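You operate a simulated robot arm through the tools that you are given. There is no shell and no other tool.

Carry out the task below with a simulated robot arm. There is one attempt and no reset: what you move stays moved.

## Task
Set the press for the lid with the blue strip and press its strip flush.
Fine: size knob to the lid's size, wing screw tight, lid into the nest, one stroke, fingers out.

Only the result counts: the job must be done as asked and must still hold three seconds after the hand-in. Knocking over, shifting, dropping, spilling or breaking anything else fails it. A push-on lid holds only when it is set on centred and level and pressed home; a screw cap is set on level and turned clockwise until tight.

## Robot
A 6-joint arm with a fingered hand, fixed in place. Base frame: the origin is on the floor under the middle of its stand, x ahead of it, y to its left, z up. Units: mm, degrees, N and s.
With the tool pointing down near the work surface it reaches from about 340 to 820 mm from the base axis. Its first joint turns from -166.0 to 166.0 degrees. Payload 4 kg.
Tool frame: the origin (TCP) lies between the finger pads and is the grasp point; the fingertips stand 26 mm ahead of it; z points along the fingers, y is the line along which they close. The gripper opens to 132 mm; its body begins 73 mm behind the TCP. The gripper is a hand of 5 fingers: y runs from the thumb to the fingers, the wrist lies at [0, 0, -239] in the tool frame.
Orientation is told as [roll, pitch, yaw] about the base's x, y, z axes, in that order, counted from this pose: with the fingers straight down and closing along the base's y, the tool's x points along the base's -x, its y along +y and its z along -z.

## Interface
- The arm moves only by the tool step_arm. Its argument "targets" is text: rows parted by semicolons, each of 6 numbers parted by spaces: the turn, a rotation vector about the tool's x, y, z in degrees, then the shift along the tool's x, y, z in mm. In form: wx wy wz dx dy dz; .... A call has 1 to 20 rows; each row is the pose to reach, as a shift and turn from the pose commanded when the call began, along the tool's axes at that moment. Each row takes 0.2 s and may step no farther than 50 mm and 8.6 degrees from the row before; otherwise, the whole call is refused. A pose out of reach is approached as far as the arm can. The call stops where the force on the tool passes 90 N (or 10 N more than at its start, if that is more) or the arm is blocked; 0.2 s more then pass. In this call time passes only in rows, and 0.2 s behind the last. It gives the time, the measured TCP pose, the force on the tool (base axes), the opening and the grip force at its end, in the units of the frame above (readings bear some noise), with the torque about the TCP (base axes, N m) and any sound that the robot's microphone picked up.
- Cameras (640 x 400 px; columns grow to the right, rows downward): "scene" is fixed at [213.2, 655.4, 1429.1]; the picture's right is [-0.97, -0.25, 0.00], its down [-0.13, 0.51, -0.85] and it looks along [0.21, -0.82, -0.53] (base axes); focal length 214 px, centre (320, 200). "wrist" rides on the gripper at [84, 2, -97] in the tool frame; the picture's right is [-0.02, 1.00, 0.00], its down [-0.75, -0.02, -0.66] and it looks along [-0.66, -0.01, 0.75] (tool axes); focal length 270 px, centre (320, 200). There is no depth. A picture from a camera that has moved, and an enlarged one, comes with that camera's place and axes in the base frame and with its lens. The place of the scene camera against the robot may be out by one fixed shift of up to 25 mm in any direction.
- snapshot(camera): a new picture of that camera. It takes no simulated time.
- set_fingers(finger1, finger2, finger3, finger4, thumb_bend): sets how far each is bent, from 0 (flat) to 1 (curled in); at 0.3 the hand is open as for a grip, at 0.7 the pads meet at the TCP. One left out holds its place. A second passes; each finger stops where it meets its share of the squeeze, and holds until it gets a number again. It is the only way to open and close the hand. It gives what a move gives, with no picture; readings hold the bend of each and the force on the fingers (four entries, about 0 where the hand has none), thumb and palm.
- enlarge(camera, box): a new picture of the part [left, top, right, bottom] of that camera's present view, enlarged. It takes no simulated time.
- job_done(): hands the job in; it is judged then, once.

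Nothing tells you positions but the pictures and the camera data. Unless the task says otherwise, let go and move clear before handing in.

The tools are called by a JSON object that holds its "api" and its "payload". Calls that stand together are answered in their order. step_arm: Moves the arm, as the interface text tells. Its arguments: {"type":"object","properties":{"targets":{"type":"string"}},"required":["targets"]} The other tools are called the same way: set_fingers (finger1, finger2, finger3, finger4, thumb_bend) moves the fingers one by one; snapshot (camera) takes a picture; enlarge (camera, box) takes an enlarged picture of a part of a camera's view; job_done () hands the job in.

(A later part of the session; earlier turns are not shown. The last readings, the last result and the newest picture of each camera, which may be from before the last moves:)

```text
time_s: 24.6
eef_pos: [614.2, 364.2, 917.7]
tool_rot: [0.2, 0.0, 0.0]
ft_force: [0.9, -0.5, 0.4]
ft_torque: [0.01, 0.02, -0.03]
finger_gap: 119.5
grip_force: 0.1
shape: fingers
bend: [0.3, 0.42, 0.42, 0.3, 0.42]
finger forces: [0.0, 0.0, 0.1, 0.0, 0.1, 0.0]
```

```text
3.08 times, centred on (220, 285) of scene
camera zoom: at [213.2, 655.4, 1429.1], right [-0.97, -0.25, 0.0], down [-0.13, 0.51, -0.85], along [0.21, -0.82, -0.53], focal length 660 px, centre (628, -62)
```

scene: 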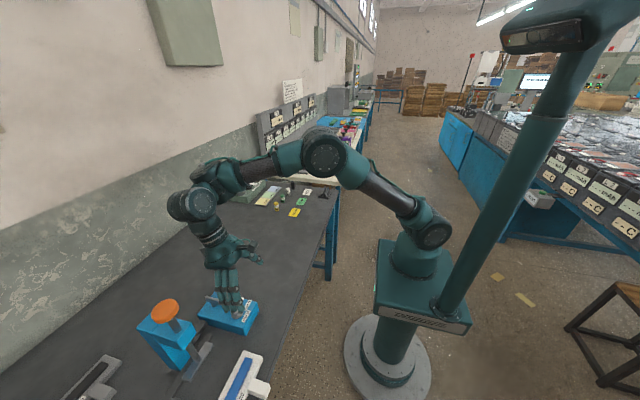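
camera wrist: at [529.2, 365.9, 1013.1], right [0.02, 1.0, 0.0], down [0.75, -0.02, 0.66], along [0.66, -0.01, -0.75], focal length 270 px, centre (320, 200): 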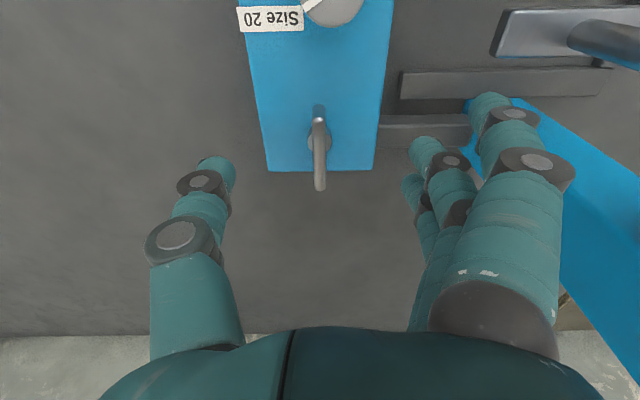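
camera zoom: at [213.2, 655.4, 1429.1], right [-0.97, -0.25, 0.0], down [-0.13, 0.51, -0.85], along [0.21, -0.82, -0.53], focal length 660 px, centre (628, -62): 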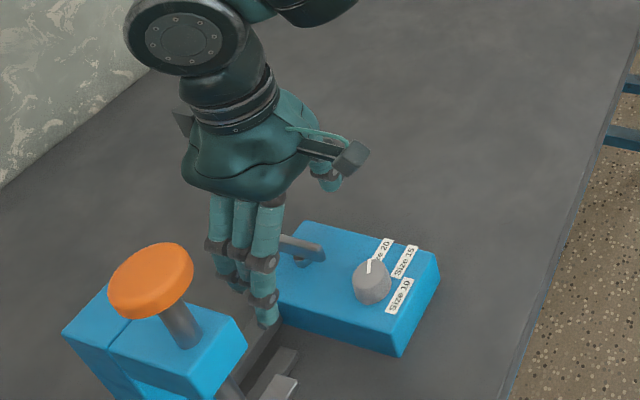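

The wing measures centre (617, 364.7), top z≈876, aligned with x. I'll lower to TCP z≈884 and close the thumb and middle fingers on it.

{"api": "step_arm", "payload": {"targets": "0 0 0 -2.8 0.5 18; 0 0 0 -2.8 0.5 33.5"}}

{"api": "set_fingers", "payload": {"finger2": 0.8, "finger3": 0.8, "thumb_bend": 0.8}}

{"api": "snapshot", "payload": {"camera": "wrist"}}

```text
time_s: 25.2
eef_pos: [618.6, 365.4, 881.7]
tool_rot: [0.1, 0.2, -0.1]
ft_force: [-0.6, -0.3, 0.1]
ft_torque: [-0.01, -0.01, -0.03]
finger_gap: 119.7
grip_force: 0.0
shape: fingers
bend: [0.3, 0.42, 0.42, 0.3, 0.42]
finger forces: [0.0, 0.0, 0.0, 0.0, 0.0, 0.0]
```

```text
time_s: 26.2
eef_pos: [618.4, 366.6, 881.6]
tool_rot: [0.1, 0.1, 0.0]
ft_force: [0.1, -2.1, -13.5]
ft_torque: [-0.01, 0.02, 0.0]
finger_gap: 78.4
grip_force: 14.8
shape: fingers
bend: [0.3, 0.72, 0.72, 0.3, 0.69]
finger forces: [0.1, 6.8, 6.8, 0.0, 15.6, 0.0]
```

```text
taken
camera wrist: at [532.2, 366.9, 978.2], right [0.02, 1.0, 0.0], down [0.75, -0.02, 0.66], along [0.66, -0.01, -0.75], focal length 270 px, centre (320, 200)
```

wrist: 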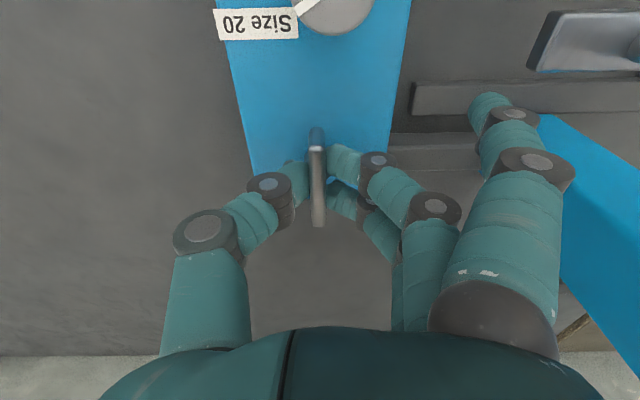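

The wing is gripped between the thumb and two fingers. I'll turn clockwise (seen from above) and watch the torque.

{"api": "step_arm", "payload": {"targets": "0 0 5 0 0 0; 0 0 10 0 0 0; 0 0 15 0 0 0; 0 0 20 0 0 0"}}

{"api": "snapshot", "payload": {"camera": "wrist"}}

```text
time_s: 27.2
eef_pos: [618.4, 364.9, 883.5]
tool_rot: [0.1, 0.1, -20.1]
ft_force: [-1.5, 4.4, -19.4]
ft_torque: [0.07, 0.01, 0.06]
finger_gap: 77.7
grip_force: 12.7
shape: fingers
bend: [0.3, 0.72, 0.72, 0.3, 0.7]
finger forces: [0.1, 7.1, 7.8, 0.0, 11.2, 0.1]
```

```text
taken
camera wrist: at [538.1, 394.6, 980.7], right [0.36, 0.93, 0.0], down [0.7, -0.27, 0.66], along [0.61, -0.24, -0.75], focal length 270 px, centre (320, 200)
```

wrist: 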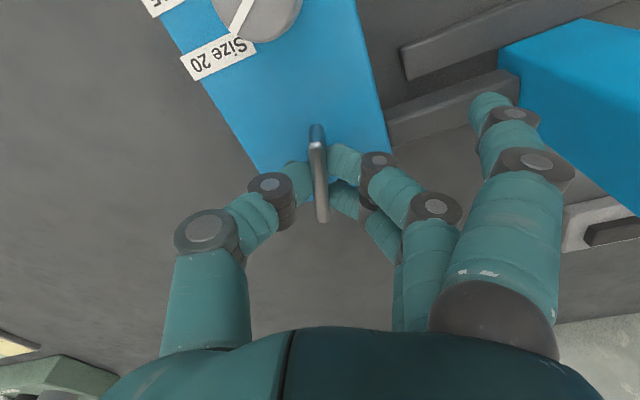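

The wing is turning with the hand at low torque. I'll continue clockwise.

{"api": "step_arm", "payload": {"targets": "0 0 6 0 0 0; 0 0 12 0 0 0; 0 0 18 0 0 0; 0 0 24 0 0 0; 0 0 30 0 0 0"}}

{"api": "snapshot", "payload": {"camera": "wrist"}}

```text
time_s: 28.4
eef_pos: [618.7, 364.6, 884.7]
tool_rot: [-0.1, 0.1, -50.2]
ft_force: [-5.9, 3.5, -10.3]
ft_torque: [0.06, 0.11, 0.07]
finger_gap: 76.7
grip_force: 15.1
shape: fingers
bend: [0.3, 0.72, 0.72, 0.3, 0.71]
finger forces: [0.1, 6.5, 7.1, 0.0, 15.7, 0.0]
```

```text
taken
camera wrist: at [564.0, 429.5, 980.4], right [0.78, 0.63, 0.0], down [0.47, -0.59, 0.66], along [0.41, -0.51, -0.75], focal length 270 px, centre (320, 200)
```

wrist: 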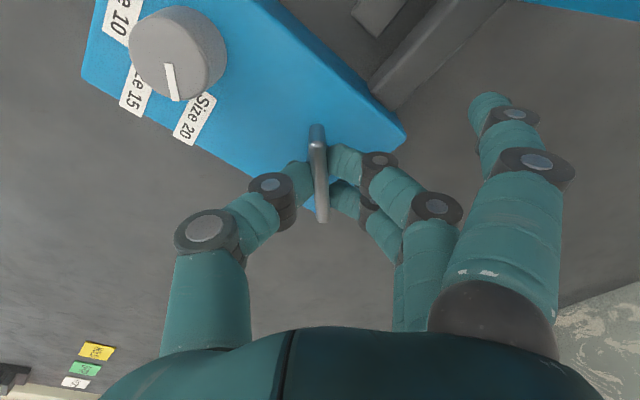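

Still turning freely. I'll keep on clockwise to about −90°.

{"api": "step_arm", "payload": {"targets": "0 0 6 0 0 0; 0 0 12 0 0 0; 0 0 18 0 0 0; 0 0 24 0 0 0; 0 0 30 0 0 0; 0 0 36 0 0 0; 0 0 40 0 0 0"}}

{"api": "snapshot", "payload": {"camera": "wrist"}}

{"api": "enlarge", "payload": {"camera": "scene", "box": [140, 220, 300, 350]}}

```text
time_s: 30.0
eef_pos: [619.5, 362.7, 885.0]
tool_rot: [-0.1, 0.1, -90.2]
ft_force: [-4.4, 6.7, -11.7]
ft_torque: [0.12, 0.06, 0.03]
finger_gap: 77.7
grip_force: 14.8
shape: fingers
bend: [0.3, 0.72, 0.72, 0.3, 0.71]
finger forces: [0.0, 5.9, 6.6, 0.0, 16.3, 0.1]
```

```text
taken
camera wrist: at [618.9, 448.1, 980.7], right [1.0, -0.02, 0.0], down [-0.02, -0.75, 0.66], along [-0.01, -0.66, -0.75], focal length 270 px, centre (320, 200)
```

wrist: 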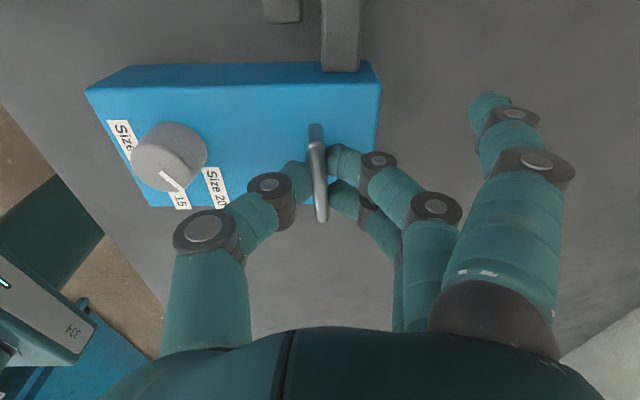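

```text
3.08 times, centred on (220, 285) of scene
camera zoom: at [213.2, 655.4, 1429.1], right [-0.97, -0.25, 0.0], down [-0.13, 0.51, -0.85], along [0.21, -0.82, -0.53], focal length 660 px, centre (628, -62)
```

zoom: 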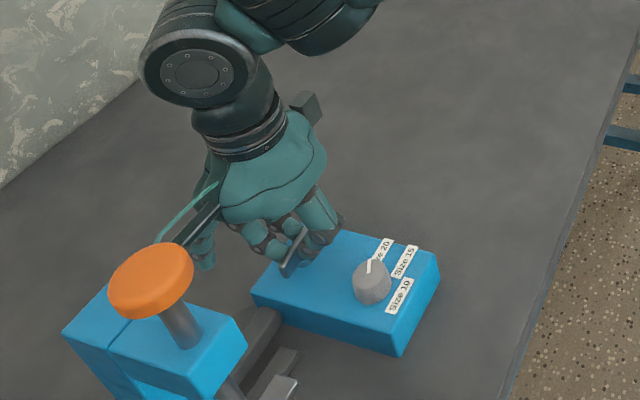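

A quarter turn done without resistance yet. I'll keep turning in the same grip and watch for tightening.

{"api": "step_arm", "payload": {"targets": "0 0 6 0 0 0; 0 0 12 0 0 0; 0 0 18 0 0 0; 0 0 24 0 0 0; 0 0 30 0 0 0; 0 0 36 0 0 0; 0 0 42 0 0 0"}}

{"api": "snapshot", "payload": {"camera": "wrist"}}

```text
time_s: 31.6
eef_pos: [619.1, 364.8, 884.2]
tool_rot: [-0.1, 0.1, -132.0]
ft_force: [3.3, 2.5, -1.5]
ft_torque: [-0.02, -0.22, 2.2]
finger_gap: 79.4
grip_force: 62.3
shape: fingers
bend: [0.3, 0.74, 0.72, 0.3, 0.7]
finger forces: [0.0, 3.9, 59.7, 0.0, 60.7, 0.1]
```

```text
taken
camera wrist: at [674.8, 425.3, 981.2], right [0.73, -0.68, 0.0], down [-0.51, -0.55, 0.66], along [-0.45, -0.48, -0.75], focal length 270 px, centre (320, 200)
```

wrist: 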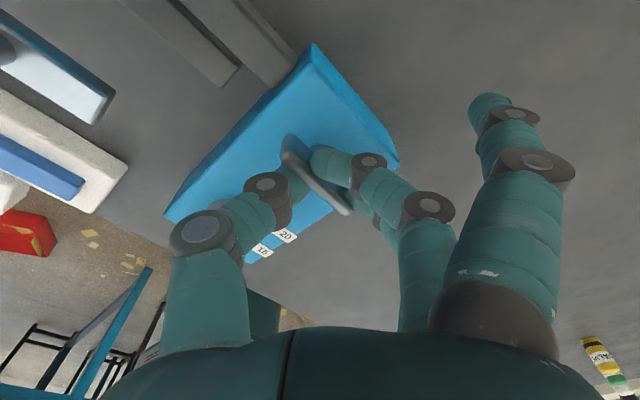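

Torque has jumped to 2.2 N·m and the wing has stopped turning, so the screw is tight. I'll open the fingers without turning back, then lift away.

{"api": "set_fingers", "payload": {"finger2": 0.5, "finger3": 0.5, "thumb_bend": 0.5}}

{"api": "step_arm", "payload": {"targets": "0 0 0 0 0 -15; 0 0 0 0 0 -40; 0 0 0 0 0 -80"}}

{"api": "snapshot", "payload": {"camera": "wrist"}}

{"api": "enlarge", "payload": {"camera": "scene", "box": [140, 220, 300, 350]}}

```text
time_s: 32.6
eef_pos: [618.0, 364.4, 885.2]
tool_rot: [-0.1, 0.1, -132.0]
ft_force: [0.4, -0.3, 0.9]
ft_torque: [-0.01, 0.0, 0.01]
finger_gap: 106.7
grip_force: 0.0
shape: fingers
bend: [0.3, 0.5, 0.5, 0.3, 0.5]
finger forces: [0.1, 0.0, 0.0, 0.0, 0.1, 0.0]
```

```text
time_s: 33.4
eef_pos: [616.4, 366.2, 965.4]
tool_rot: [-0.1, -0.1, -131.9]
ft_force: [0.0, -0.2, -0.6]
ft_torque: [0.03, 0.01, 0.0]
finger_gap: 106.9
grip_force: 0.0
shape: fingers
bend: [0.3, 0.5, 0.5, 0.3, 0.5]
finger forces: [0.0, 0.0, 0.0, 0.1, 0.0, 0.0]
```

```text
taken
camera wrist: at [674.5, 426.8, 1061.8], right [0.73, -0.68, 0.0], down [-0.51, -0.55, 0.66], along [-0.45, -0.48, -0.75], focal length 270 px, centre (320, 200)
```

wrist: 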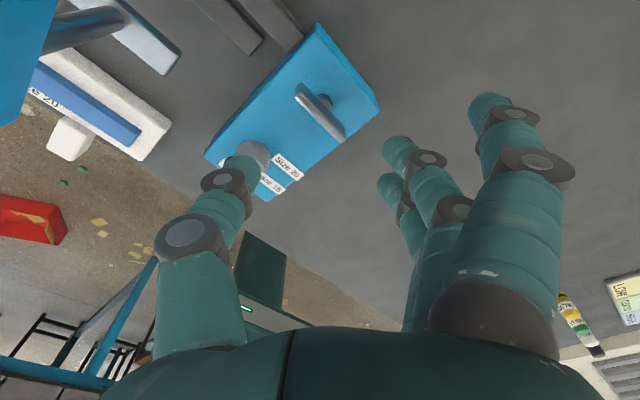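

```text
3.08 times, centred on (220, 285) of scene
camera zoom: at [213.2, 655.4, 1429.1], right [-0.97, -0.25, 0.0], down [-0.13, 0.51, -0.85], along [0.21, -0.82, -0.53], focal length 660 px, centre (628, -62)
```

zoom: 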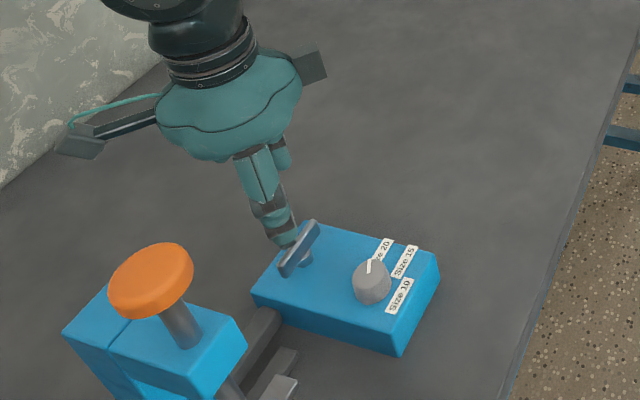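

The wing now stands across the box, tight, and the knob still points at Size 20. I'll rotate the hand back to yaw 0 while retreating toward the robot to look at the lid and the nest.

{"api": "step_arm", "payload": {"targets": "0 0 -7.8 -7 -11 -2; 0 0 -15.6 -14 -22 -4; 0 0 -23.4 -21 -33 -6; 0 0 -31.2 -28 -43 -8; 0 0 -39 -35 -54 -10; 0 0 -46.8 -42 -65 -12; 0 0 -54.6 -49 -76 -14; 0 0 -62.4 -56 -87 -16; 0 0 -70.2 -63 -98 -18; 0 0 -78 -70 -109 -20; 0 0 -85.8 -77 -119 -22; 0 0 -93.6 -84 -130 -24; 0 0 -101.4 -91 -141 -26; 0 0 -109.2 -98 -152 -28; 0 0 -117 -105 -163 -30; 0 0 -124.8 -112 -174 -32; 0 0 -132 -119 -185 -35"}}

{"api": "snapshot", "payload": {"camera": "wrist"}}

{"api": "snapshot", "payload": {"camera": "scene"}}

```text
time_s: 37.0
eef_pos: [401.7, 397.5, 1000.4]
tool_rot: [0.2, 0.0, 0.2]
ft_force: [-0.5, 0.5, -0.2]
ft_torque: [0.0, -0.03, 0.01]
finger_gap: 106.5
grip_force: 0.0
shape: fingers
bend: [0.3, 0.5, 0.5, 0.3, 0.5]
finger forces: [0.0, 0.0, 0.1, 0.1, 0.0, 0.0]
```

```text
taken
camera wrist: at [315.8, 398.9, 1096.3], right [0.02, 1.0, 0.0], down [0.75, -0.02, 0.66], along [0.66, -0.01, -0.75], focal length 270 px, centre (320, 200)
```

wrist: 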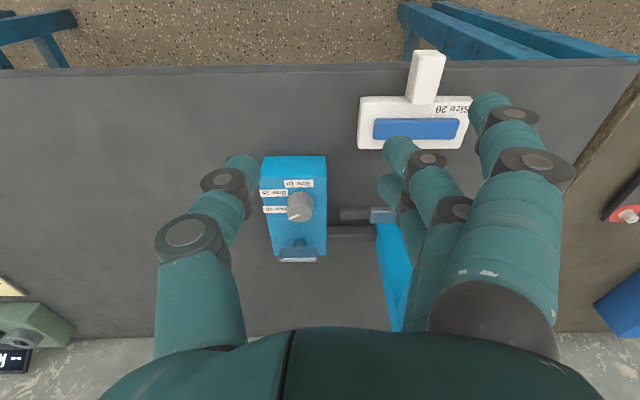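

```text
taken
```

scene: 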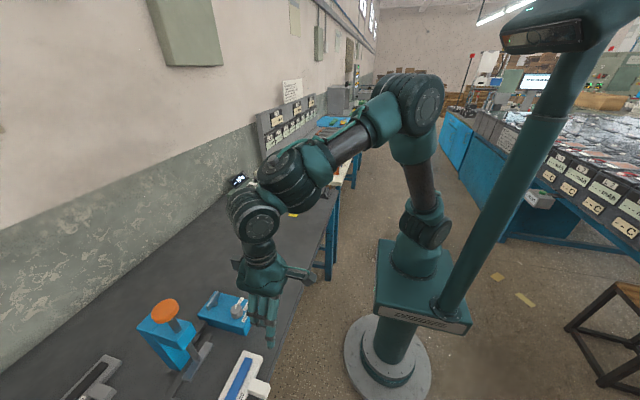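

I'll shift sideways so the lid and nest lie in the open gap between thumb and fingers.

{"api": "step_arm", "payload": {"targets": "0 0 0 11 36 12; 0 0 0 22 72 25; 0 0 0 32 107 38"}}

{"api": "snapshot", "payload": {"camera": "wrist"}}

{"api": "enlarge", "payload": {"camera": "wrist", "box": [210, 100, 430, 300]}}

{"api": "enlarge", "payload": {"camera": "scene", "box": [130, 300, 290, 400]}}

```text
time_s: 37.8
eef_pos: [372.0, 507.2, 964.5]
tool_rot: [0.3, 0.0, 0.0]
ft_force: [0.3, 0.5, 1.3]
ft_torque: [0.04, 0.0, 0.02]
finger_gap: 106.6
grip_force: 0.1
shape: fingers
bend: [0.3, 0.5, 0.5, 0.3, 0.5]
finger forces: [0.0, 0.0, 0.0, 0.0, 0.0, 0.0]
```

```text
taken
camera wrist: at [285.8, 508.6, 1061.1], right [0.02, 1.0, 0.0], down [0.75, -0.02, 0.66], along [0.66, -0.01, -0.75], focal length 270 px, centre (320, 200)
```

wrist: 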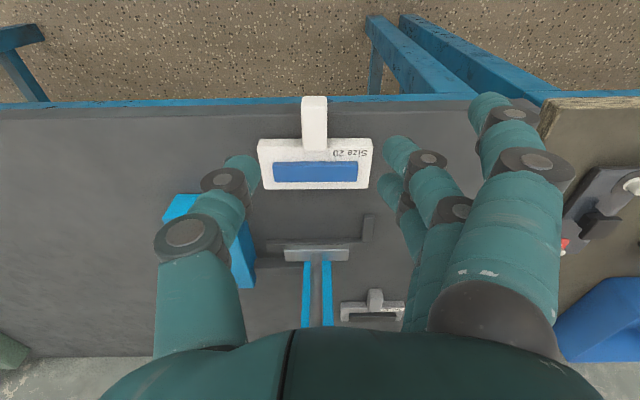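

```text
2.00 times, centred on (320, 200) of wrist
camera zoom: at [285.8, 508.6, 1061.1], right [0.02, 1.0, 0.0], down [0.75, -0.02, 0.66], along [0.66, -0.01, -0.75], focal length 541 px, centre (320, 200)
```

zoom: 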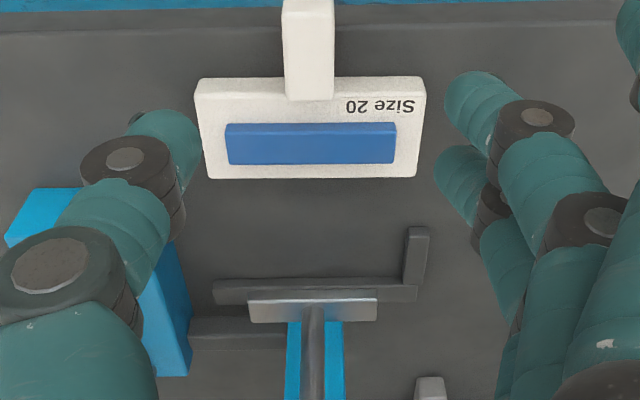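

```text
4.00 times, centred on (210, 350) of scene
camera zoom: at [213.2, 655.4, 1429.1], right [-0.97, -0.25, 0.0], down [-0.13, 0.51, -0.85], along [0.21, -0.82, -0.53], focal length 858 px, centre (760, -400)
```

zoom: 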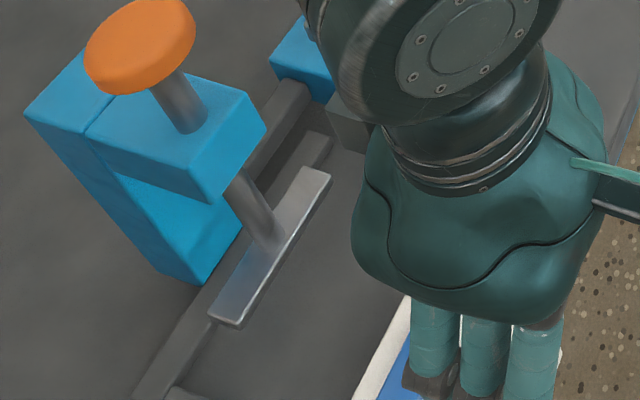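

The picture is clear now. The lid's centre is about (452, 501.5) with its top at z≈825, and its tab runs x≈378–427 (22 mm wide). The nest is an L: fence face at x≈590, end stop face at y≈564, under the presser bar. To clear the press head and handle I'll grip the tab with the hand tilted back ~20°, so the camera-side outer finger must be curled away. I'll find which one that is.

{"api": "set_fingers", "payload": {"finger1": 1.0}}

{"api": "snapshot", "payload": {"camera": "wrist"}}

```text
time_s: 38.8
eef_pos: [372.2, 506.3, 965.0]
tool_rot: [0.1, 0.0, 0.0]
ft_force: [0.3, -0.5, -0.9]
ft_torque: [-0.03, 0.0, -0.01]
finger_gap: 52.2
grip_force: 0.1
shape: fingers
bend: [1.0, 0.5, 0.5, 0.3, 0.5]
finger forces: [0.1, 0.0, 0.0, 0.0, 0.0, 0.1]
```

```text
taken
camera wrist: at [285.7, 508.4, 1061.0], right [0.02, 1.0, 0.0], down [0.75, -0.02, 0.66], along [0.66, -0.01, -0.75], focal length 270 px, centre (320, 200)
```

wrist: 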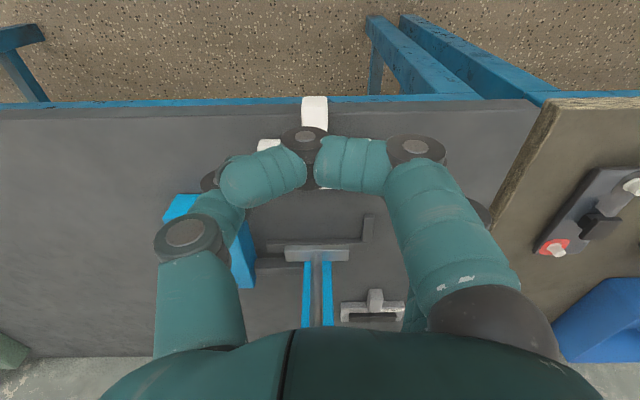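

finger1 is the camera-side one. Laid flat (0) it swings up and outward, clear of both the bench and the camera, so I'll use 0 for both outer fingers. Then I'll tilt the hand −25° and look at the lid and nest from low and behind.

{"api": "set_fingers", "payload": {"finger1": 0.0, "finger4": 0.0, "finger2": 0.45, "finger3": 0.45, "thumb_bend": 0.45}}

{"api": "step_arm", "payload": {"targets": "0 -6.3 0 10 -1 5; 0 -12.5 0 18 -2 15; 0 -18.8 0 24 -3 25; 0 -25 0 30 -3.5 35"}}

{"api": "snapshot", "payload": {"camera": "wrist"}}

{"api": "enlarge", "payload": {"camera": "wrist", "box": [200, 130, 440, 330]}}

```text
time_s: 39.8
eef_pos: [371.4, 507.3, 965.8]
tool_rot: [0.1, 0.0, 0.1]
ft_force: [0.2, 0.2, 0.9]
ft_torque: [-0.02, 0.01, 0.0]
finger_gap: 144.5
grip_force: 0.0
shape: fingers
bend: [0.0, 0.45, 0.45, 0.0, 0.45]
finger forces: [0.1, 0.0, 0.0, 0.0, 0.1, 0.0]
```

```text
time_s: 40.8
eef_pos: [339.9, 501.7, 927.7]
tool_rot: [0.2, -25.2, 0.0]
ft_force: [0.2, 0.2, 0.1]
ft_torque: [-0.02, -0.07, 0.04]
finger_gap: 144.3
grip_force: 0.0
shape: fingers
bend: [0.0, 0.45, 0.45, 0.0, 0.45]
finger forces: [0.0, 0.0, 0.0, 0.0, 0.1, 0.0]
```

```text
taken
camera wrist: at [221.2, 502.9, 978.1], right [0.02, 1.0, 0.01], down [0.4, -0.02, 0.92], along [0.92, -0.01, -0.4], focal length 270 px, centre (320, 200)
```

wrist: 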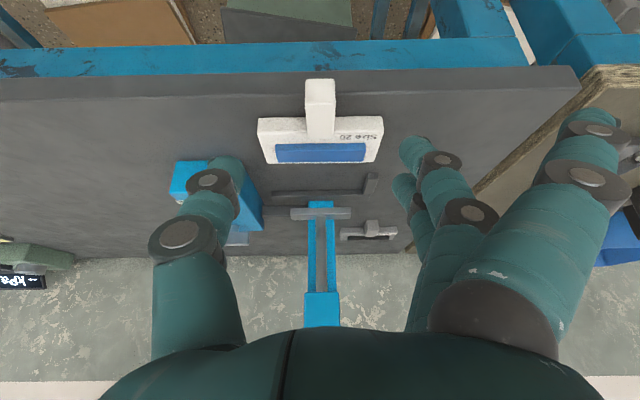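

```text
2.00 times, centred on (320, 230) of wrist
camera zoom: at [221.2, 502.9, 978.1], right [0.02, 1.0, 0.01], down [0.4, -0.02, 0.92], along [0.92, -0.01, -0.4], focal length 541 px, centre (320, 140)
```

zoom: 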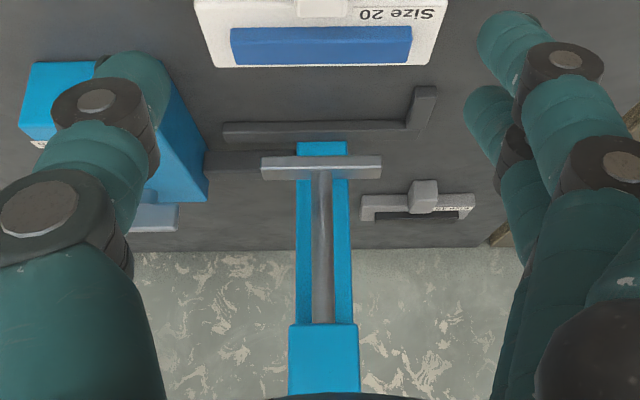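

I'll enlarge the tab and the nest separately.

{"api": "enlarge", "payload": {"camera": "wrist", "box": [240, 60, 400, 180]}}

{"api": "enlarge", "payload": {"camera": "wrist", "box": [250, 140, 400, 240]}}

{"api": "enlarge", "payload": {"camera": "scene", "box": [130, 300, 290, 400]}}

```text
3.33 times, centred on (320, 120) of wrist
camera zoom: at [221.2, 502.9, 978.1], right [0.02, 1.0, 0.01], down [0.4, -0.02, 0.92], along [0.92, -0.01, -0.4], focal length 901 px, centre (320, 467)
```

zoom: 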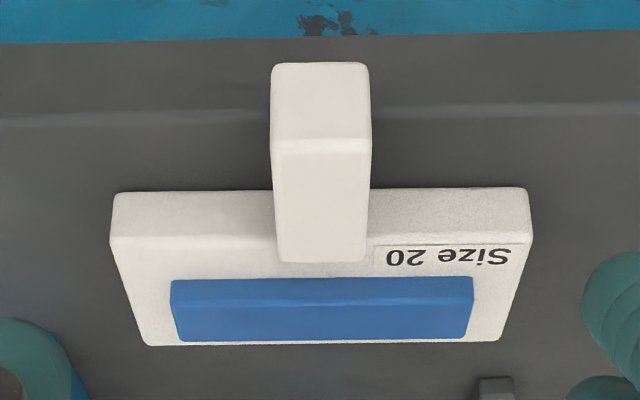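

```text
4.00 times, centred on (325, 190) of wrist
camera zoom: at [221.2, 502.9, 978.1], right [0.02, 1.0, 0.01], down [0.4, -0.02, 0.92], along [0.92, -0.01, -0.4], focal length 1081 px, centre (300, 240)
```

zoom: 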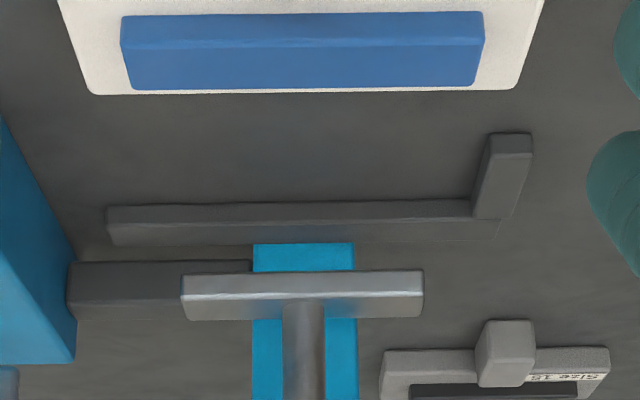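

```text
4.00 times, centred on (210, 350) of scene
camera zoom: at [213.2, 655.4, 1429.1], right [-0.97, -0.25, 0.0], down [-0.13, 0.51, -0.85], along [0.21, -0.82, -0.53], focal length 858 px, centre (760, -400)
```

zoom: 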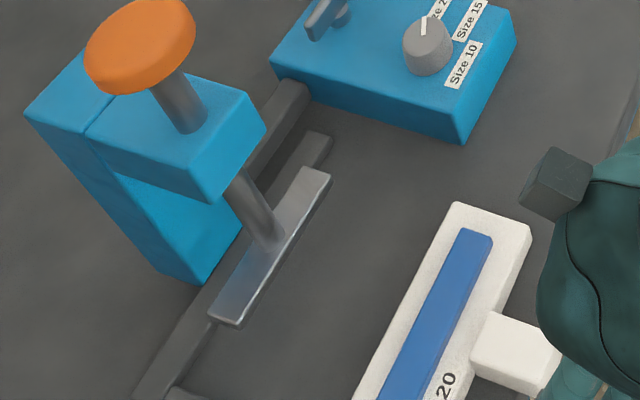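

From this low view: lid body z≈801–821 (118×50×20 mm), tab x 382–427 with its top at z≈827, and lid square to the axes. The nest corner is at about (593, 564), so the lid centre must go to about (568, 505); the presser bar is at z≈844, leaving room. I'll bring the tilted hand to the tab.

{"api": "step_arm", "payload": {"targets": "0 0 0 -7 0.3 25; 0 0 0 -13 0.6 50; 0 0 0 -18.8 0.8 73"}}

{"api": "snapshot", "payload": {"camera": "wrist"}}

```text
time_s: 41.6
eef_pos: [387.2, 501.7, 869.6]
tool_rot: [0.2, -25.0, 0.0]
ft_force: [-0.1, 0.1, -0.3]
ft_torque: [0.02, -0.02, -0.01]
finger_gap: 144.6
grip_force: 0.0
shape: fingers
bend: [0.0, 0.45, 0.45, 0.0, 0.45]
finger forces: [0.0, 0.0, 0.1, 0.1, 0.0, 0.0]
```

```text
taken
camera wrist: at [268.2, 503.3, 920.3], right [0.02, 1.0, 0.01], down [0.4, -0.02, 0.91], along [0.91, -0.01, -0.41], focal length 270 px, centre (320, 200)
```

wrist: 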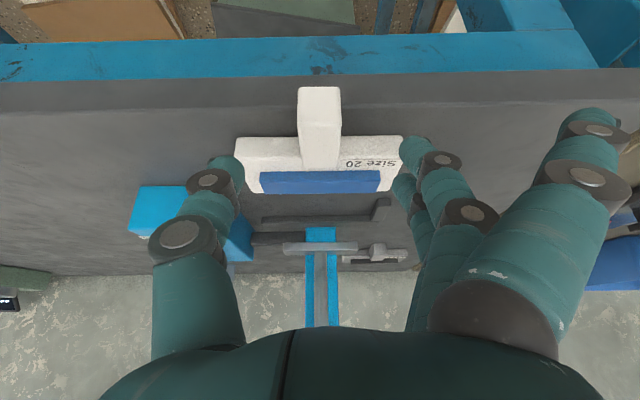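

Tab is centred between thumb and fingers. Descending to the grip height.

{"api": "step_arm", "payload": {"targets": "0 0 0 5 0.2 11; 0 0 0 9.5 0.4 22; 0 0 0 13.8 0.5 32"}}

{"api": "snapshot", "payload": {"camera": "wrist"}}

{"api": "enlarge", "payload": {"camera": "scene", "box": [160, 300, 320, 400]}}

```text
time_s: 42.4
eef_pos: [388.5, 505.2, 833.7]
tool_rot: [0.2, -25.0, -0.1]
ft_force: [0.2, 0.0, 1.4]
ft_torque: [0.01, -0.01, 0.01]
finger_gap: 144.8
grip_force: 0.0
shape: fingers
bend: [0.0, 0.45, 0.45, 0.0, 0.45]
finger forces: [0.0, 0.0, 0.0, 0.0, 0.1, 0.1]
```

```text
taken
camera wrist: at [269.9, 505.2, 884.8], right [0.02, 1.0, 0.01], down [0.4, -0.02, 0.91], along [0.91, -0.01, -0.4], focal length 270 px, centre (320, 200)
```

wrist: 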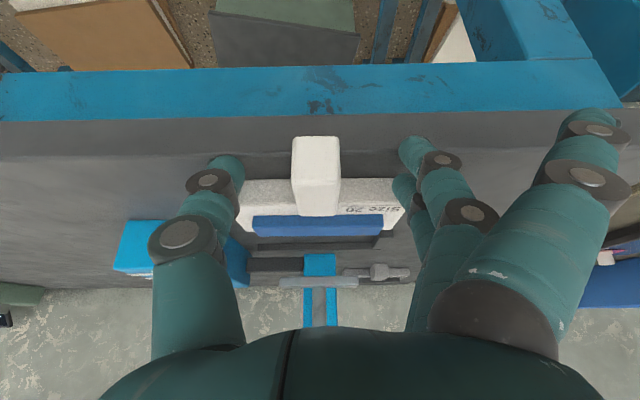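

```text
4.00 times, centred on (240, 350) of scene
camera zoom: at [213.2, 655.4, 1429.1], right [-0.97, -0.25, 0.0], down [-0.13, 0.51, -0.85], along [0.21, -0.82, -0.53], focal length 858 px, centre (640, -400)
```

zoom: 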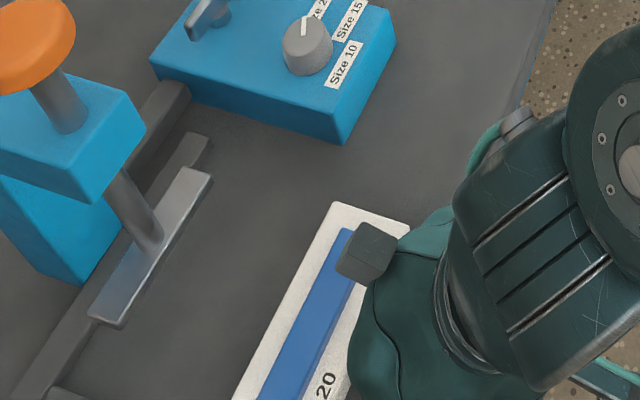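

Positioned around the tab with no contact. Closing thumb and middle fingers on it.

{"api": "set_fingers", "payload": {"finger2": 0.75, "finger3": 0.75, "thumb_bend": 0.75}}

{"api": "snapshot", "payload": {"camera": "wrist"}}

{"api": "enlarge", "payload": {"camera": "wrist", "box": [200, 100, 440, 300]}}

```text
time_s: 43.4
eef_pos: [389.8, 504.5, 833.7]
tool_rot: [0.0, -25.0, -0.1]
ft_force: [-0.3, -0.8, 0.2]
ft_torque: [0.01, -0.01, -0.02]
finger_gap: 114.7
grip_force: 17.0
shape: fingers
bend: [0.0, 0.68, 0.67, 0.0, 0.67]
finger forces: [0.1, 8.5, 8.0, 0.1, 16.7, 0.0]
```

```text
taken
camera wrist: at [269.8, 505.2, 884.8], right [0.02, 1.0, 0.01], down [0.4, -0.02, 0.91], along [0.91, -0.01, -0.41], focal length 270 px, centre (320, 200)
```

wrist: 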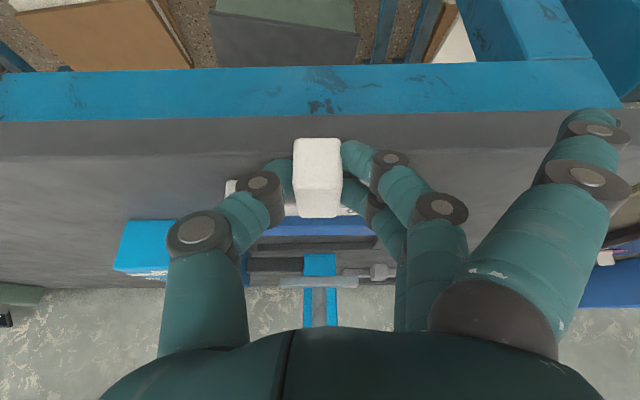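

```text
2.00 times, centred on (320, 200) of wrist
camera zoom: at [269.8, 505.2, 884.8], right [0.02, 1.0, 0.01], down [0.4, -0.02, 0.91], along [0.91, -0.01, -0.41], focal length 541 px, centre (320, 200)
```

zoom: 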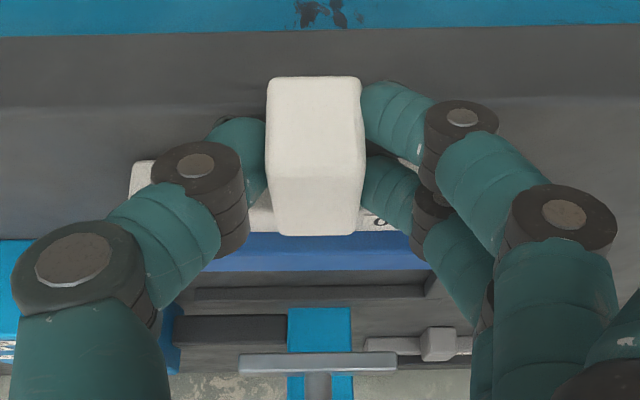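

The tab is held at 17 N and the lid is square. I'll slide the lid forward along the bench (raised just 1 mm), stopping ~15 mm short of the fence to check alignment.

{"api": "step_arm", "payload": {"targets": "0 0 0 -9.5 0.2 3.3; 0 0 0 -18.5 0.4 7.5; 0 0 0 -27.6 0.6 11.8; 0 0 0 -36.7 0.8 16.0; 0 0 0 -45.7 1.0 20.2; 0 0 0 -54.8 1.2 24.5; 0 0 0 -63.8 1.4 28.7; 0 0 0 -72.9 1.6 32.9; 0 0 0 -82.0 1.8 37.1; 0 0 0 -91.0 2.0 41.4"}}

{"api": "snapshot", "payload": {"camera": "wrist"}}

{"api": "enlarge", "payload": {"camera": "wrist", "box": [200, 100, 440, 300]}}

{"api": "enlarge", "payload": {"camera": "scene", "box": [130, 280, 290, 400]}}

```text
time_s: 45.6
eef_pos: [477.2, 504.6, 831.3]
tool_rot: [-1.0, -23.6, 1.2]
ft_force: [-31.6, -17.1, 23.6]
ft_torque: [-0.47, 0.09, 1.22]
finger_gap: 128.0
grip_force: 53.7
shape: fingers
bend: [0.0, 0.73, 0.74, 0.0, 0.64]
finger forces: [0.0, 0.2, 72.6, 0.1, 34.9, 0.1]
stopped in row 10: the force on the tool passed its limit at 94 N (the readings are from after the stop); the commanded pose is now the measured one
```

```text
taken
camera wrist: at [359.4, 503.8, 884.6], right [0.0, 1.0, -0.01], down [0.43, 0.01, 0.9], along [0.9, -0.01, -0.43], focal length 270 px, centre (320, 200)
```

wrist: 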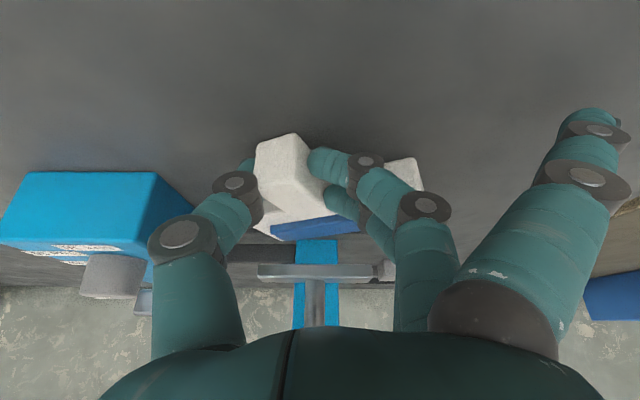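

```text
2.00 times, centred on (320, 200) of wrist
camera zoom: at [359.4, 503.8, 884.6], right [0.0, 1.0, -0.01], down [0.43, 0.01, 0.9], along [0.9, -0.01, -0.43], focal length 541 px, centre (320, 200)
```

zoom: 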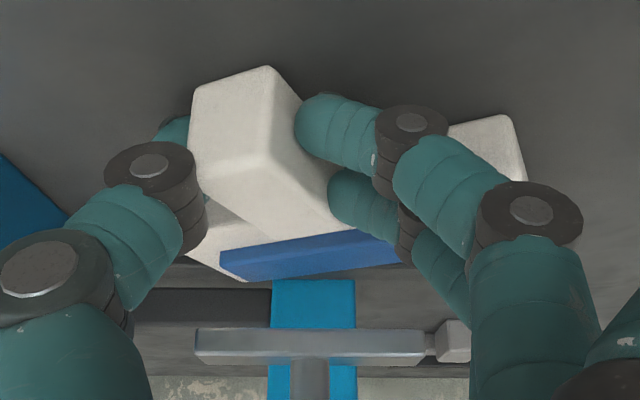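

```text
3.33 times, centred on (210, 340) of scene
camera zoom: at [213.2, 655.4, 1429.1], right [-0.97, -0.25, 0.0], down [-0.13, 0.51, -0.85], along [0.21, -0.82, -0.53], focal length 715 px, centre (687, -267)
```

zoom: 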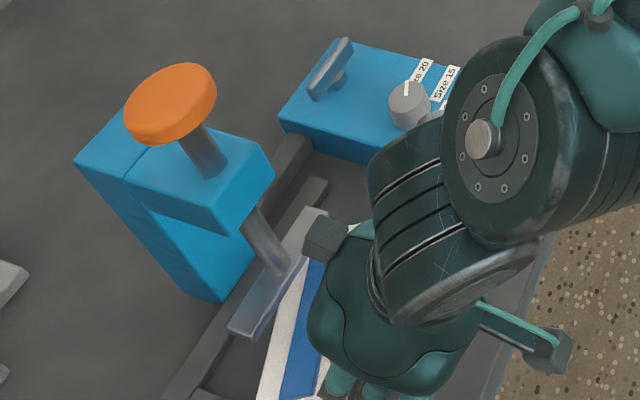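

The lid's right end caught on the near end of the stop (it was 2–4 mm too far toward +y) and skewed in the grip; the press looks undisturbed. I'll back off straight, square the hand again, and then check.

{"api": "step_arm", "payload": {"targets": "0 0 0 4.4 0 -2.4; -0.2 -0.7 0.7 9 0 -4.8; -0.4 -1.4 1.5 15 0 -7.5; -0.4 -1.4 1.5 22 0 -11.5"}}

{"api": "snapshot", "payload": {"camera": "wrist"}}

{"api": "enlarge", "payload": {"camera": "wrist", "box": [200, 100, 440, 300]}}

```text
time_s: 46.6
eef_pos: [455.1, 503.8, 830.2]
tool_rot: [0.3, -25.1, -0.6]
ft_force: [1.7, 1.4, 4.0]
ft_torque: [0.13, -0.04, -0.02]
finger_gap: 118.3
grip_force: 15.8
shape: fingers
bend: [0.0, 0.72, 0.7, 0.0, 0.66]
finger forces: [0.1, 8.2, 8.6, 0.0, 15.1, 0.1]
```

```text
taken
camera wrist: at [334.8, 506.2, 881.8], right [0.03, 1.0, 0.01], down [0.4, -0.02, 0.92], along [0.92, -0.02, -0.4], focal length 270 px, centre (320, 200)
```

wrist: 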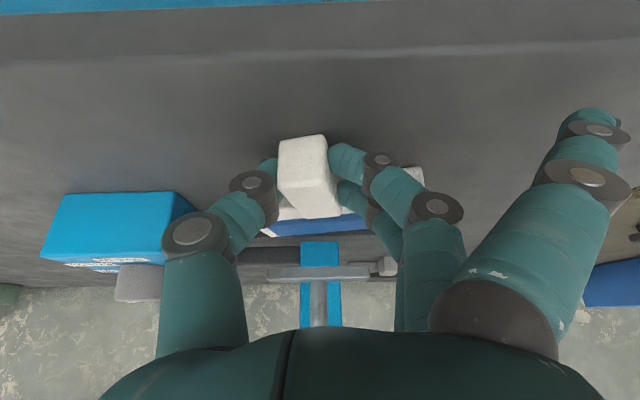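

```text
2.00 times, centred on (320, 200) of wrist
camera zoom: at [334.8, 506.2, 881.8], right [0.03, 1.0, 0.01], down [0.4, -0.02, 0.92], along [0.92, -0.02, -0.4], focal length 541 px, centre (320, 200)
```

zoom: 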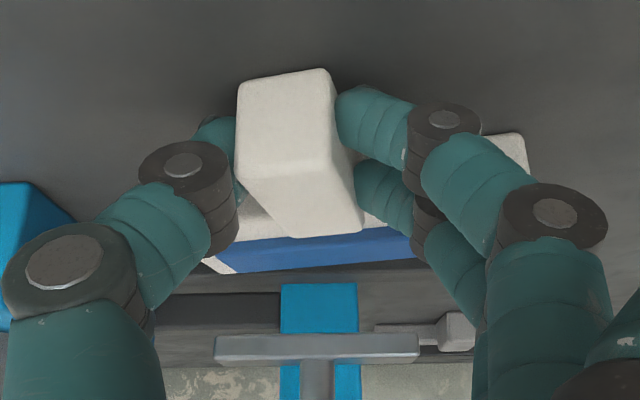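

The lid remains turned about 10° in the grip (right end toward the robot). I'll swing the hand −10° about the vertical and lift 3 mm, which squares the lid to the nest, then recheck.

{"api": "step_arm", "payload": {"targets": "0 0 0 -1.3 0 -2.7; 2.1 0 4.5 -1.3 0 -2.7; 4.2 0 9.06 -1.3 0 -2.7"}}

{"api": "snapshot", "payload": {"camera": "wrist"}}

{"api": "enlarge", "payload": {"camera": "wrist", "box": [200, 100, 440, 300]}}

{"api": "enlarge", "payload": {"camera": "scene", "box": [150, 310, 270, 400]}}

```text
time_s: 47.5
eef_pos: [454.6, 503.2, 834.5]
tool_rot: [0.3, -25.1, -10.8]
ft_force: [0.7, 0.3, 0.2]
ft_torque: [0.05, 0.02, -0.02]
finger_gap: 117.3
grip_force: 15.1
shape: fingers
bend: [0.0, 0.71, 0.69, 0.0, 0.66]
finger forces: [0.1, 6.6, 8.3, 0.0, 14.9, 0.0]
```

```text
taken
camera wrist: at [337.6, 525.8, 885.8], right [0.2, 0.98, 0.01], down [0.39, -0.09, 0.92], along [0.9, -0.18, -0.4], focal length 270 px, centre (320, 200)
```

wrist: 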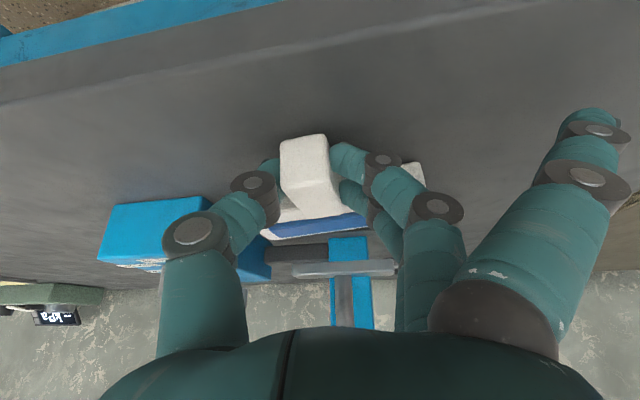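

```text
2.00 times, centred on (320, 200) of wrist
camera zoom: at [337.6, 525.8, 885.8], right [0.2, 0.98, 0.01], down [0.39, -0.09, 0.92], along [0.9, -0.18, -0.4], focal length 541 px, centre (320, 200)
```

zoom: 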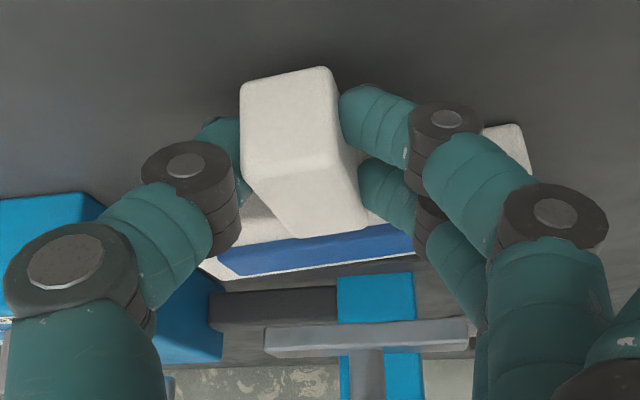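

```text
4.44 times, centred on (210, 355) of scene
camera zoom: at [213.2, 655.4, 1429.1], right [-0.97, -0.25, 0.0], down [-0.13, 0.51, -0.85], along [0.21, -0.82, -0.53], focal length 953 px, centre (809, -489)
```

zoom: 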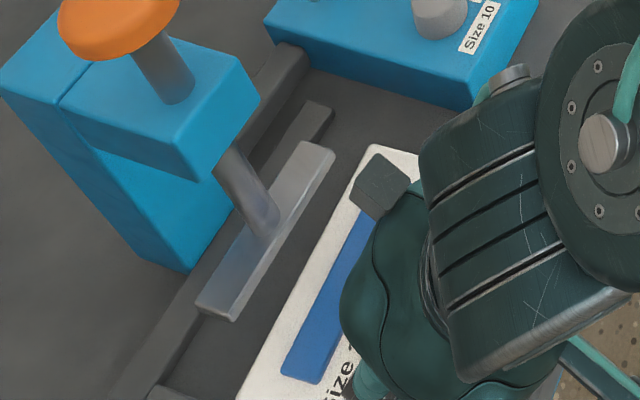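

The scene view shows about 4° of skew left. I'll rotate another −4° and measure the lid against the stop.

{"api": "step_arm", "payload": {"targets": "1.7 0 3.6 0 0 0"}}

{"api": "enlarge", "payload": {"camera": "wrist", "box": [200, 100, 440, 300]}}

{"api": "enlarge", "payload": {"camera": "scene", "box": [150, 310, 270, 400]}}

```text
time_s: 47.9
eef_pos: [454.5, 503.4, 835.0]
tool_rot: [0.3, -25.1, -14.6]
ft_force: [-0.1, -0.3, 0.0]
ft_torque: [0.03, 0.04, 0.04]
finger_gap: 117.3
grip_force: 15.2
shape: fingers
bend: [0.0, 0.71, 0.69, 0.0, 0.66]
finger forces: [0.0, 6.5, 8.5, 0.1, 15.0, 0.1]
```

```text
2.00 times, centred on (320, 200) of wrist
camera zoom: at [339.7, 533.9, 886.0], right [0.27, 0.96, 0.01], down [0.39, -0.12, 0.92], along [0.88, -0.24, -0.4], focal length 541 px, centre (320, 200)
```

zoom: 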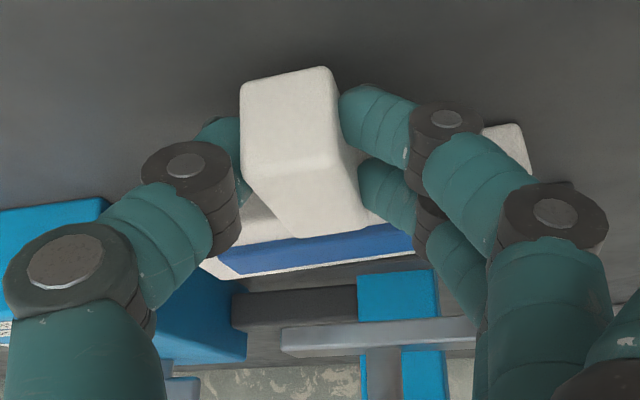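

```text
4.44 times, centred on (210, 355) of scene
camera zoom: at [213.2, 655.4, 1429.1], right [-0.97, -0.25, 0.0], down [-0.13, 0.51, -0.85], along [0.21, -0.82, -0.53], focal length 953 px, centre (809, -489)
```

zoom: 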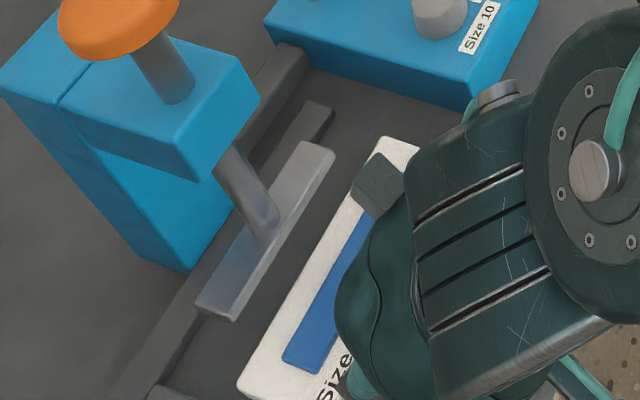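

The lid is now parallel to the fence. I'll get a scene view that includes the stop and both lid ends to judge the sideways clearance.

{"api": "enlarge", "payload": {"camera": "scene", "box": [110, 392, 270, 400]}}

{"api": "enlarge", "payload": {"camera": "scene", "box": [140, 396, 230, 400]}}

```text
4.00 times, centred on (190, 396) of scene
camera zoom: at [213.2, 655.4, 1429.1], right [-0.97, -0.25, 0.0], down [-0.13, 0.51, -0.85], along [0.21, -0.82, -0.53], focal length 858 px, centre (840, -584)
```

zoom: 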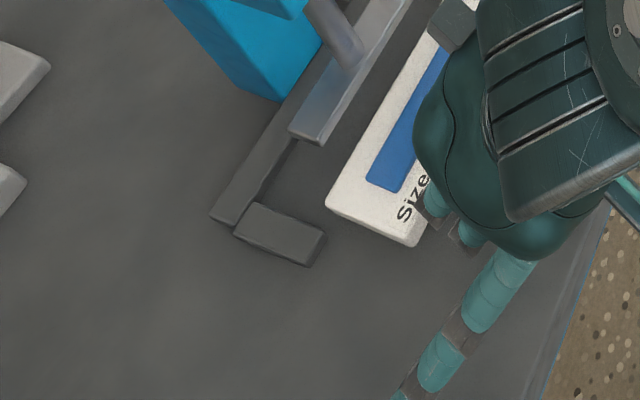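

```text
7.11 times, centred on (185, 398) of scene
camera zoom: at [213.2, 655.4, 1429.1], right [-0.97, -0.25, 0.0], down [-0.13, 0.51, -0.85], along [0.21, -0.82, -0.53], focal length 1525 px, centre (1280, -1208)
```

zoom: 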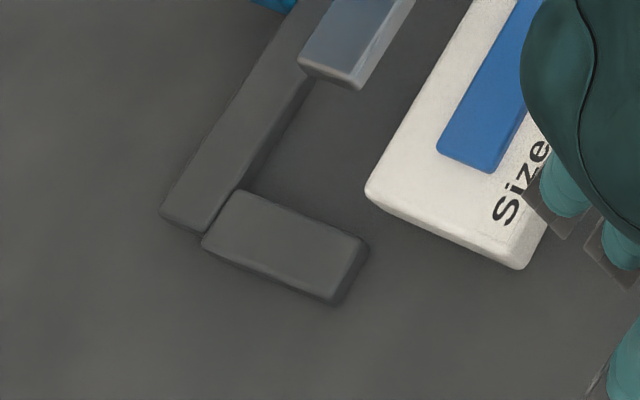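

The lid's end clears the stop by ~7 mm and its far edge is ~45 mm from the fence. I'll shift +3 mm in y and go 30 mm forward, keeping the lid square.

{"api": "step_arm", "payload": {"targets": "0 0 0 -3.7 4.2 1.7; 0 0 0 -8.1 5.4 3.8; 0 0 0 -12.5 6.7 5.8; 0 0 0 -16.9 7.9 7.9; 0 0 0 -21.2 9.2 9.9; 0 0 0 -25.6 10.5 12.0"}}

{"api": "enlarge", "payload": {"camera": "scene", "box": [140, 390, 230, 400]}}

{"api": "enlarge", "payload": {"camera": "wrist", "box": [200, 100, 440, 300]}}

```text
time_s: 49.2
eef_pos: [485.8, 506.0, 834.4]
tool_rot: [0.3, -25.1, -14.7]
ft_force: [-0.1, 0.1, -0.6]
ft_torque: [0.03, 0.02, -0.01]
finger_gap: 117.3
grip_force: 15.0
shape: fingers
bend: [0.0, 0.71, 0.69, 0.0, 0.67]
finger forces: [0.1, 6.6, 8.4, 0.0, 15.0, 0.0]
```

```text
7.11 times, centred on (185, 395) of scene
camera zoom: at [213.2, 655.4, 1429.1], right [-0.97, -0.25, 0.0], down [-0.13, 0.51, -0.85], along [0.21, -0.82, -0.53], focal length 1525 px, centre (1280, -1187)
```

zoom: 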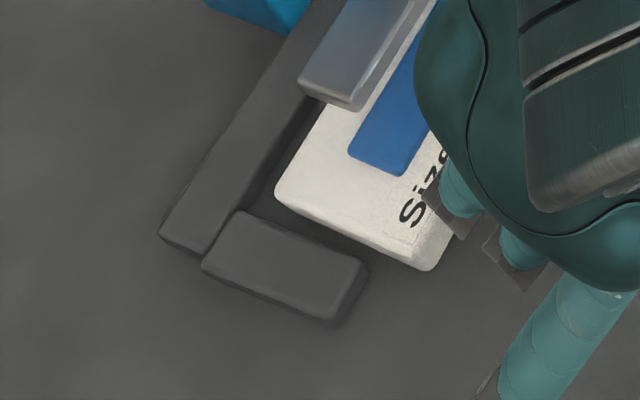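

```text
2.00 times, centred on (320, 200) of wrist
camera zoom: at [370.8, 537.6, 886.6], right [0.27, 0.96, 0.01], down [0.39, -0.12, 0.92], along [0.88, -0.24, -0.4], focal length 541 px, centre (320, 200)
```

zoom: 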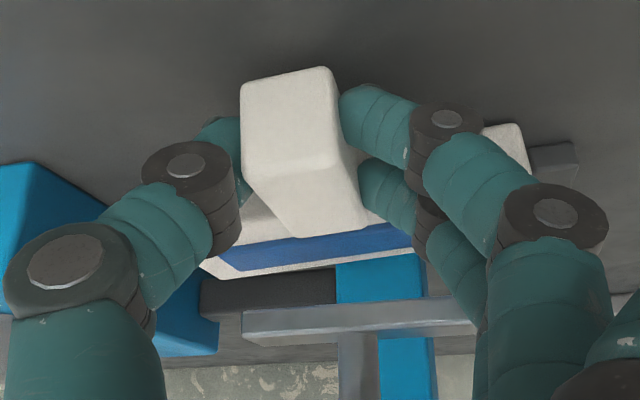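

The lid has entered the nest under the bar with ~4 mm to the stop and ~11 mm to the fence, no contact force. I'll go on slowly toward the fence.

{"api": "step_arm", "payload": {"targets": "0 0 0 -3.3 1.7 1.5; 0 0 0 -6.7 3.5 3.1"}}

{"api": "step_arm", "payload": {"targets": "0 0 0 -1.7 0.5 0.8"}}

{"api": "enlarge", "payload": {"camera": "scene", "box": [140, 390, 230, 400]}}

```text
time_s: 49.9
eef_pos: [494.3, 510.1, 834.9]
tool_rot: [0.3, -25.1, -14.6]
ft_force: [-0.1, -0.8, -0.7]
ft_torque: [0.0, 0.01, 0.02]
finger_gap: 117.2
grip_force: 14.8
shape: fingers
bend: [0.0, 0.71, 0.69, 0.0, 0.67]
finger forces: [0.1, 6.6, 8.5, 0.1, 15.0, 0.0]
```

```text
time_s: 50.2
eef_pos: [495.5, 509.3, 834.5]
tool_rot: [0.3, -25.1, -14.6]
ft_force: [-0.3, 0.1, 0.1]
ft_torque: [0.03, 0.04, -0.02]
finger_gap: 117.4
grip_force: 14.8
shape: fingers
bend: [0.0, 0.71, 0.69, 0.0, 0.67]
finger forces: [0.0, 6.6, 8.4, 0.0, 14.9, 0.1]
```

```text
7.11 times, centred on (185, 395) of scene
camera zoom: at [213.2, 655.4, 1429.1], right [-0.97, -0.25, 0.0], down [-0.13, 0.51, -0.85], along [0.21, -0.82, -0.53], focal length 1525 px, centre (1280, -1187)
```

zoom: 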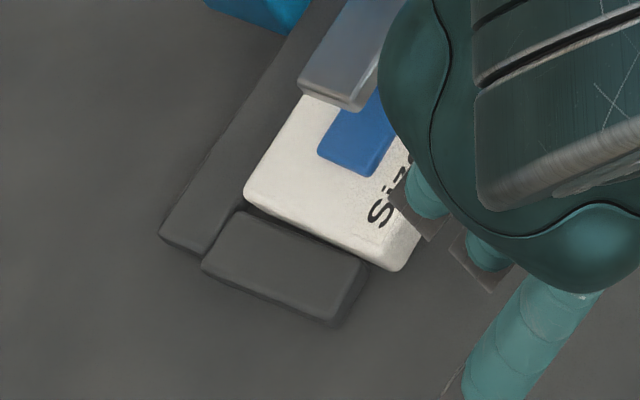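

About 2 mm to the stop and a few mm to the fence. Small steps forward until the fence is felt.

{"api": "step_arm", "payload": {"targets": "0 0 0 -1.75 0.5 0.8"}}

{"api": "step_arm", "payload": {"targets": "0 0 0 -1.75 0.5 0.8"}}

{"api": "step_arm", "payload": {"targets": "0 0 0 -1.75 0.5 0.8"}}

```text
time_s: 50.6
eef_pos: [496.9, 509.4, 833.8]
tool_rot: [0.3, -25.1, -14.6]
ft_force: [0.4, -0.6, -0.9]
ft_torque: [0.0, 0.03, 0.0]
finger_gap: 117.4
grip_force: 15.4
shape: fingers
bend: [0.0, 0.71, 0.69, 0.0, 0.67]
finger forces: [0.0, 6.8, 8.5, 0.0, 15.0, 0.0]
```

```text
time_s: 51.0
eef_pos: [499.2, 508.8, 835.2]
tool_rot: [0.1, -25.1, -14.6]
ft_force: [-2.6, -1.1, -0.7]
ft_torque: [0.03, 0.04, 0.03]
finger_gap: 117.1
grip_force: 15.3
shape: fingers
bend: [0.0, 0.71, 0.69, 0.0, 0.67]
finger forces: [0.0, 6.2, 8.6, 0.0, 15.8, 0.0]
```

```text
time_s: 51.5
eef_pos: [501.2, 509.3, 832.9]
tool_rot: [0.2, -25.0, -14.5]
ft_force: [-6.6, -3.6, 0.4]
ft_torque: [0.01, 0.08, 0.09]
finger_gap: 117.7
grip_force: 17.3
shape: fingers
bend: [0.0, 0.71, 0.69, 0.0, 0.67]
finger forces: [0.0, 6.0, 9.5, 0.1, 18.1, 0.1]
```

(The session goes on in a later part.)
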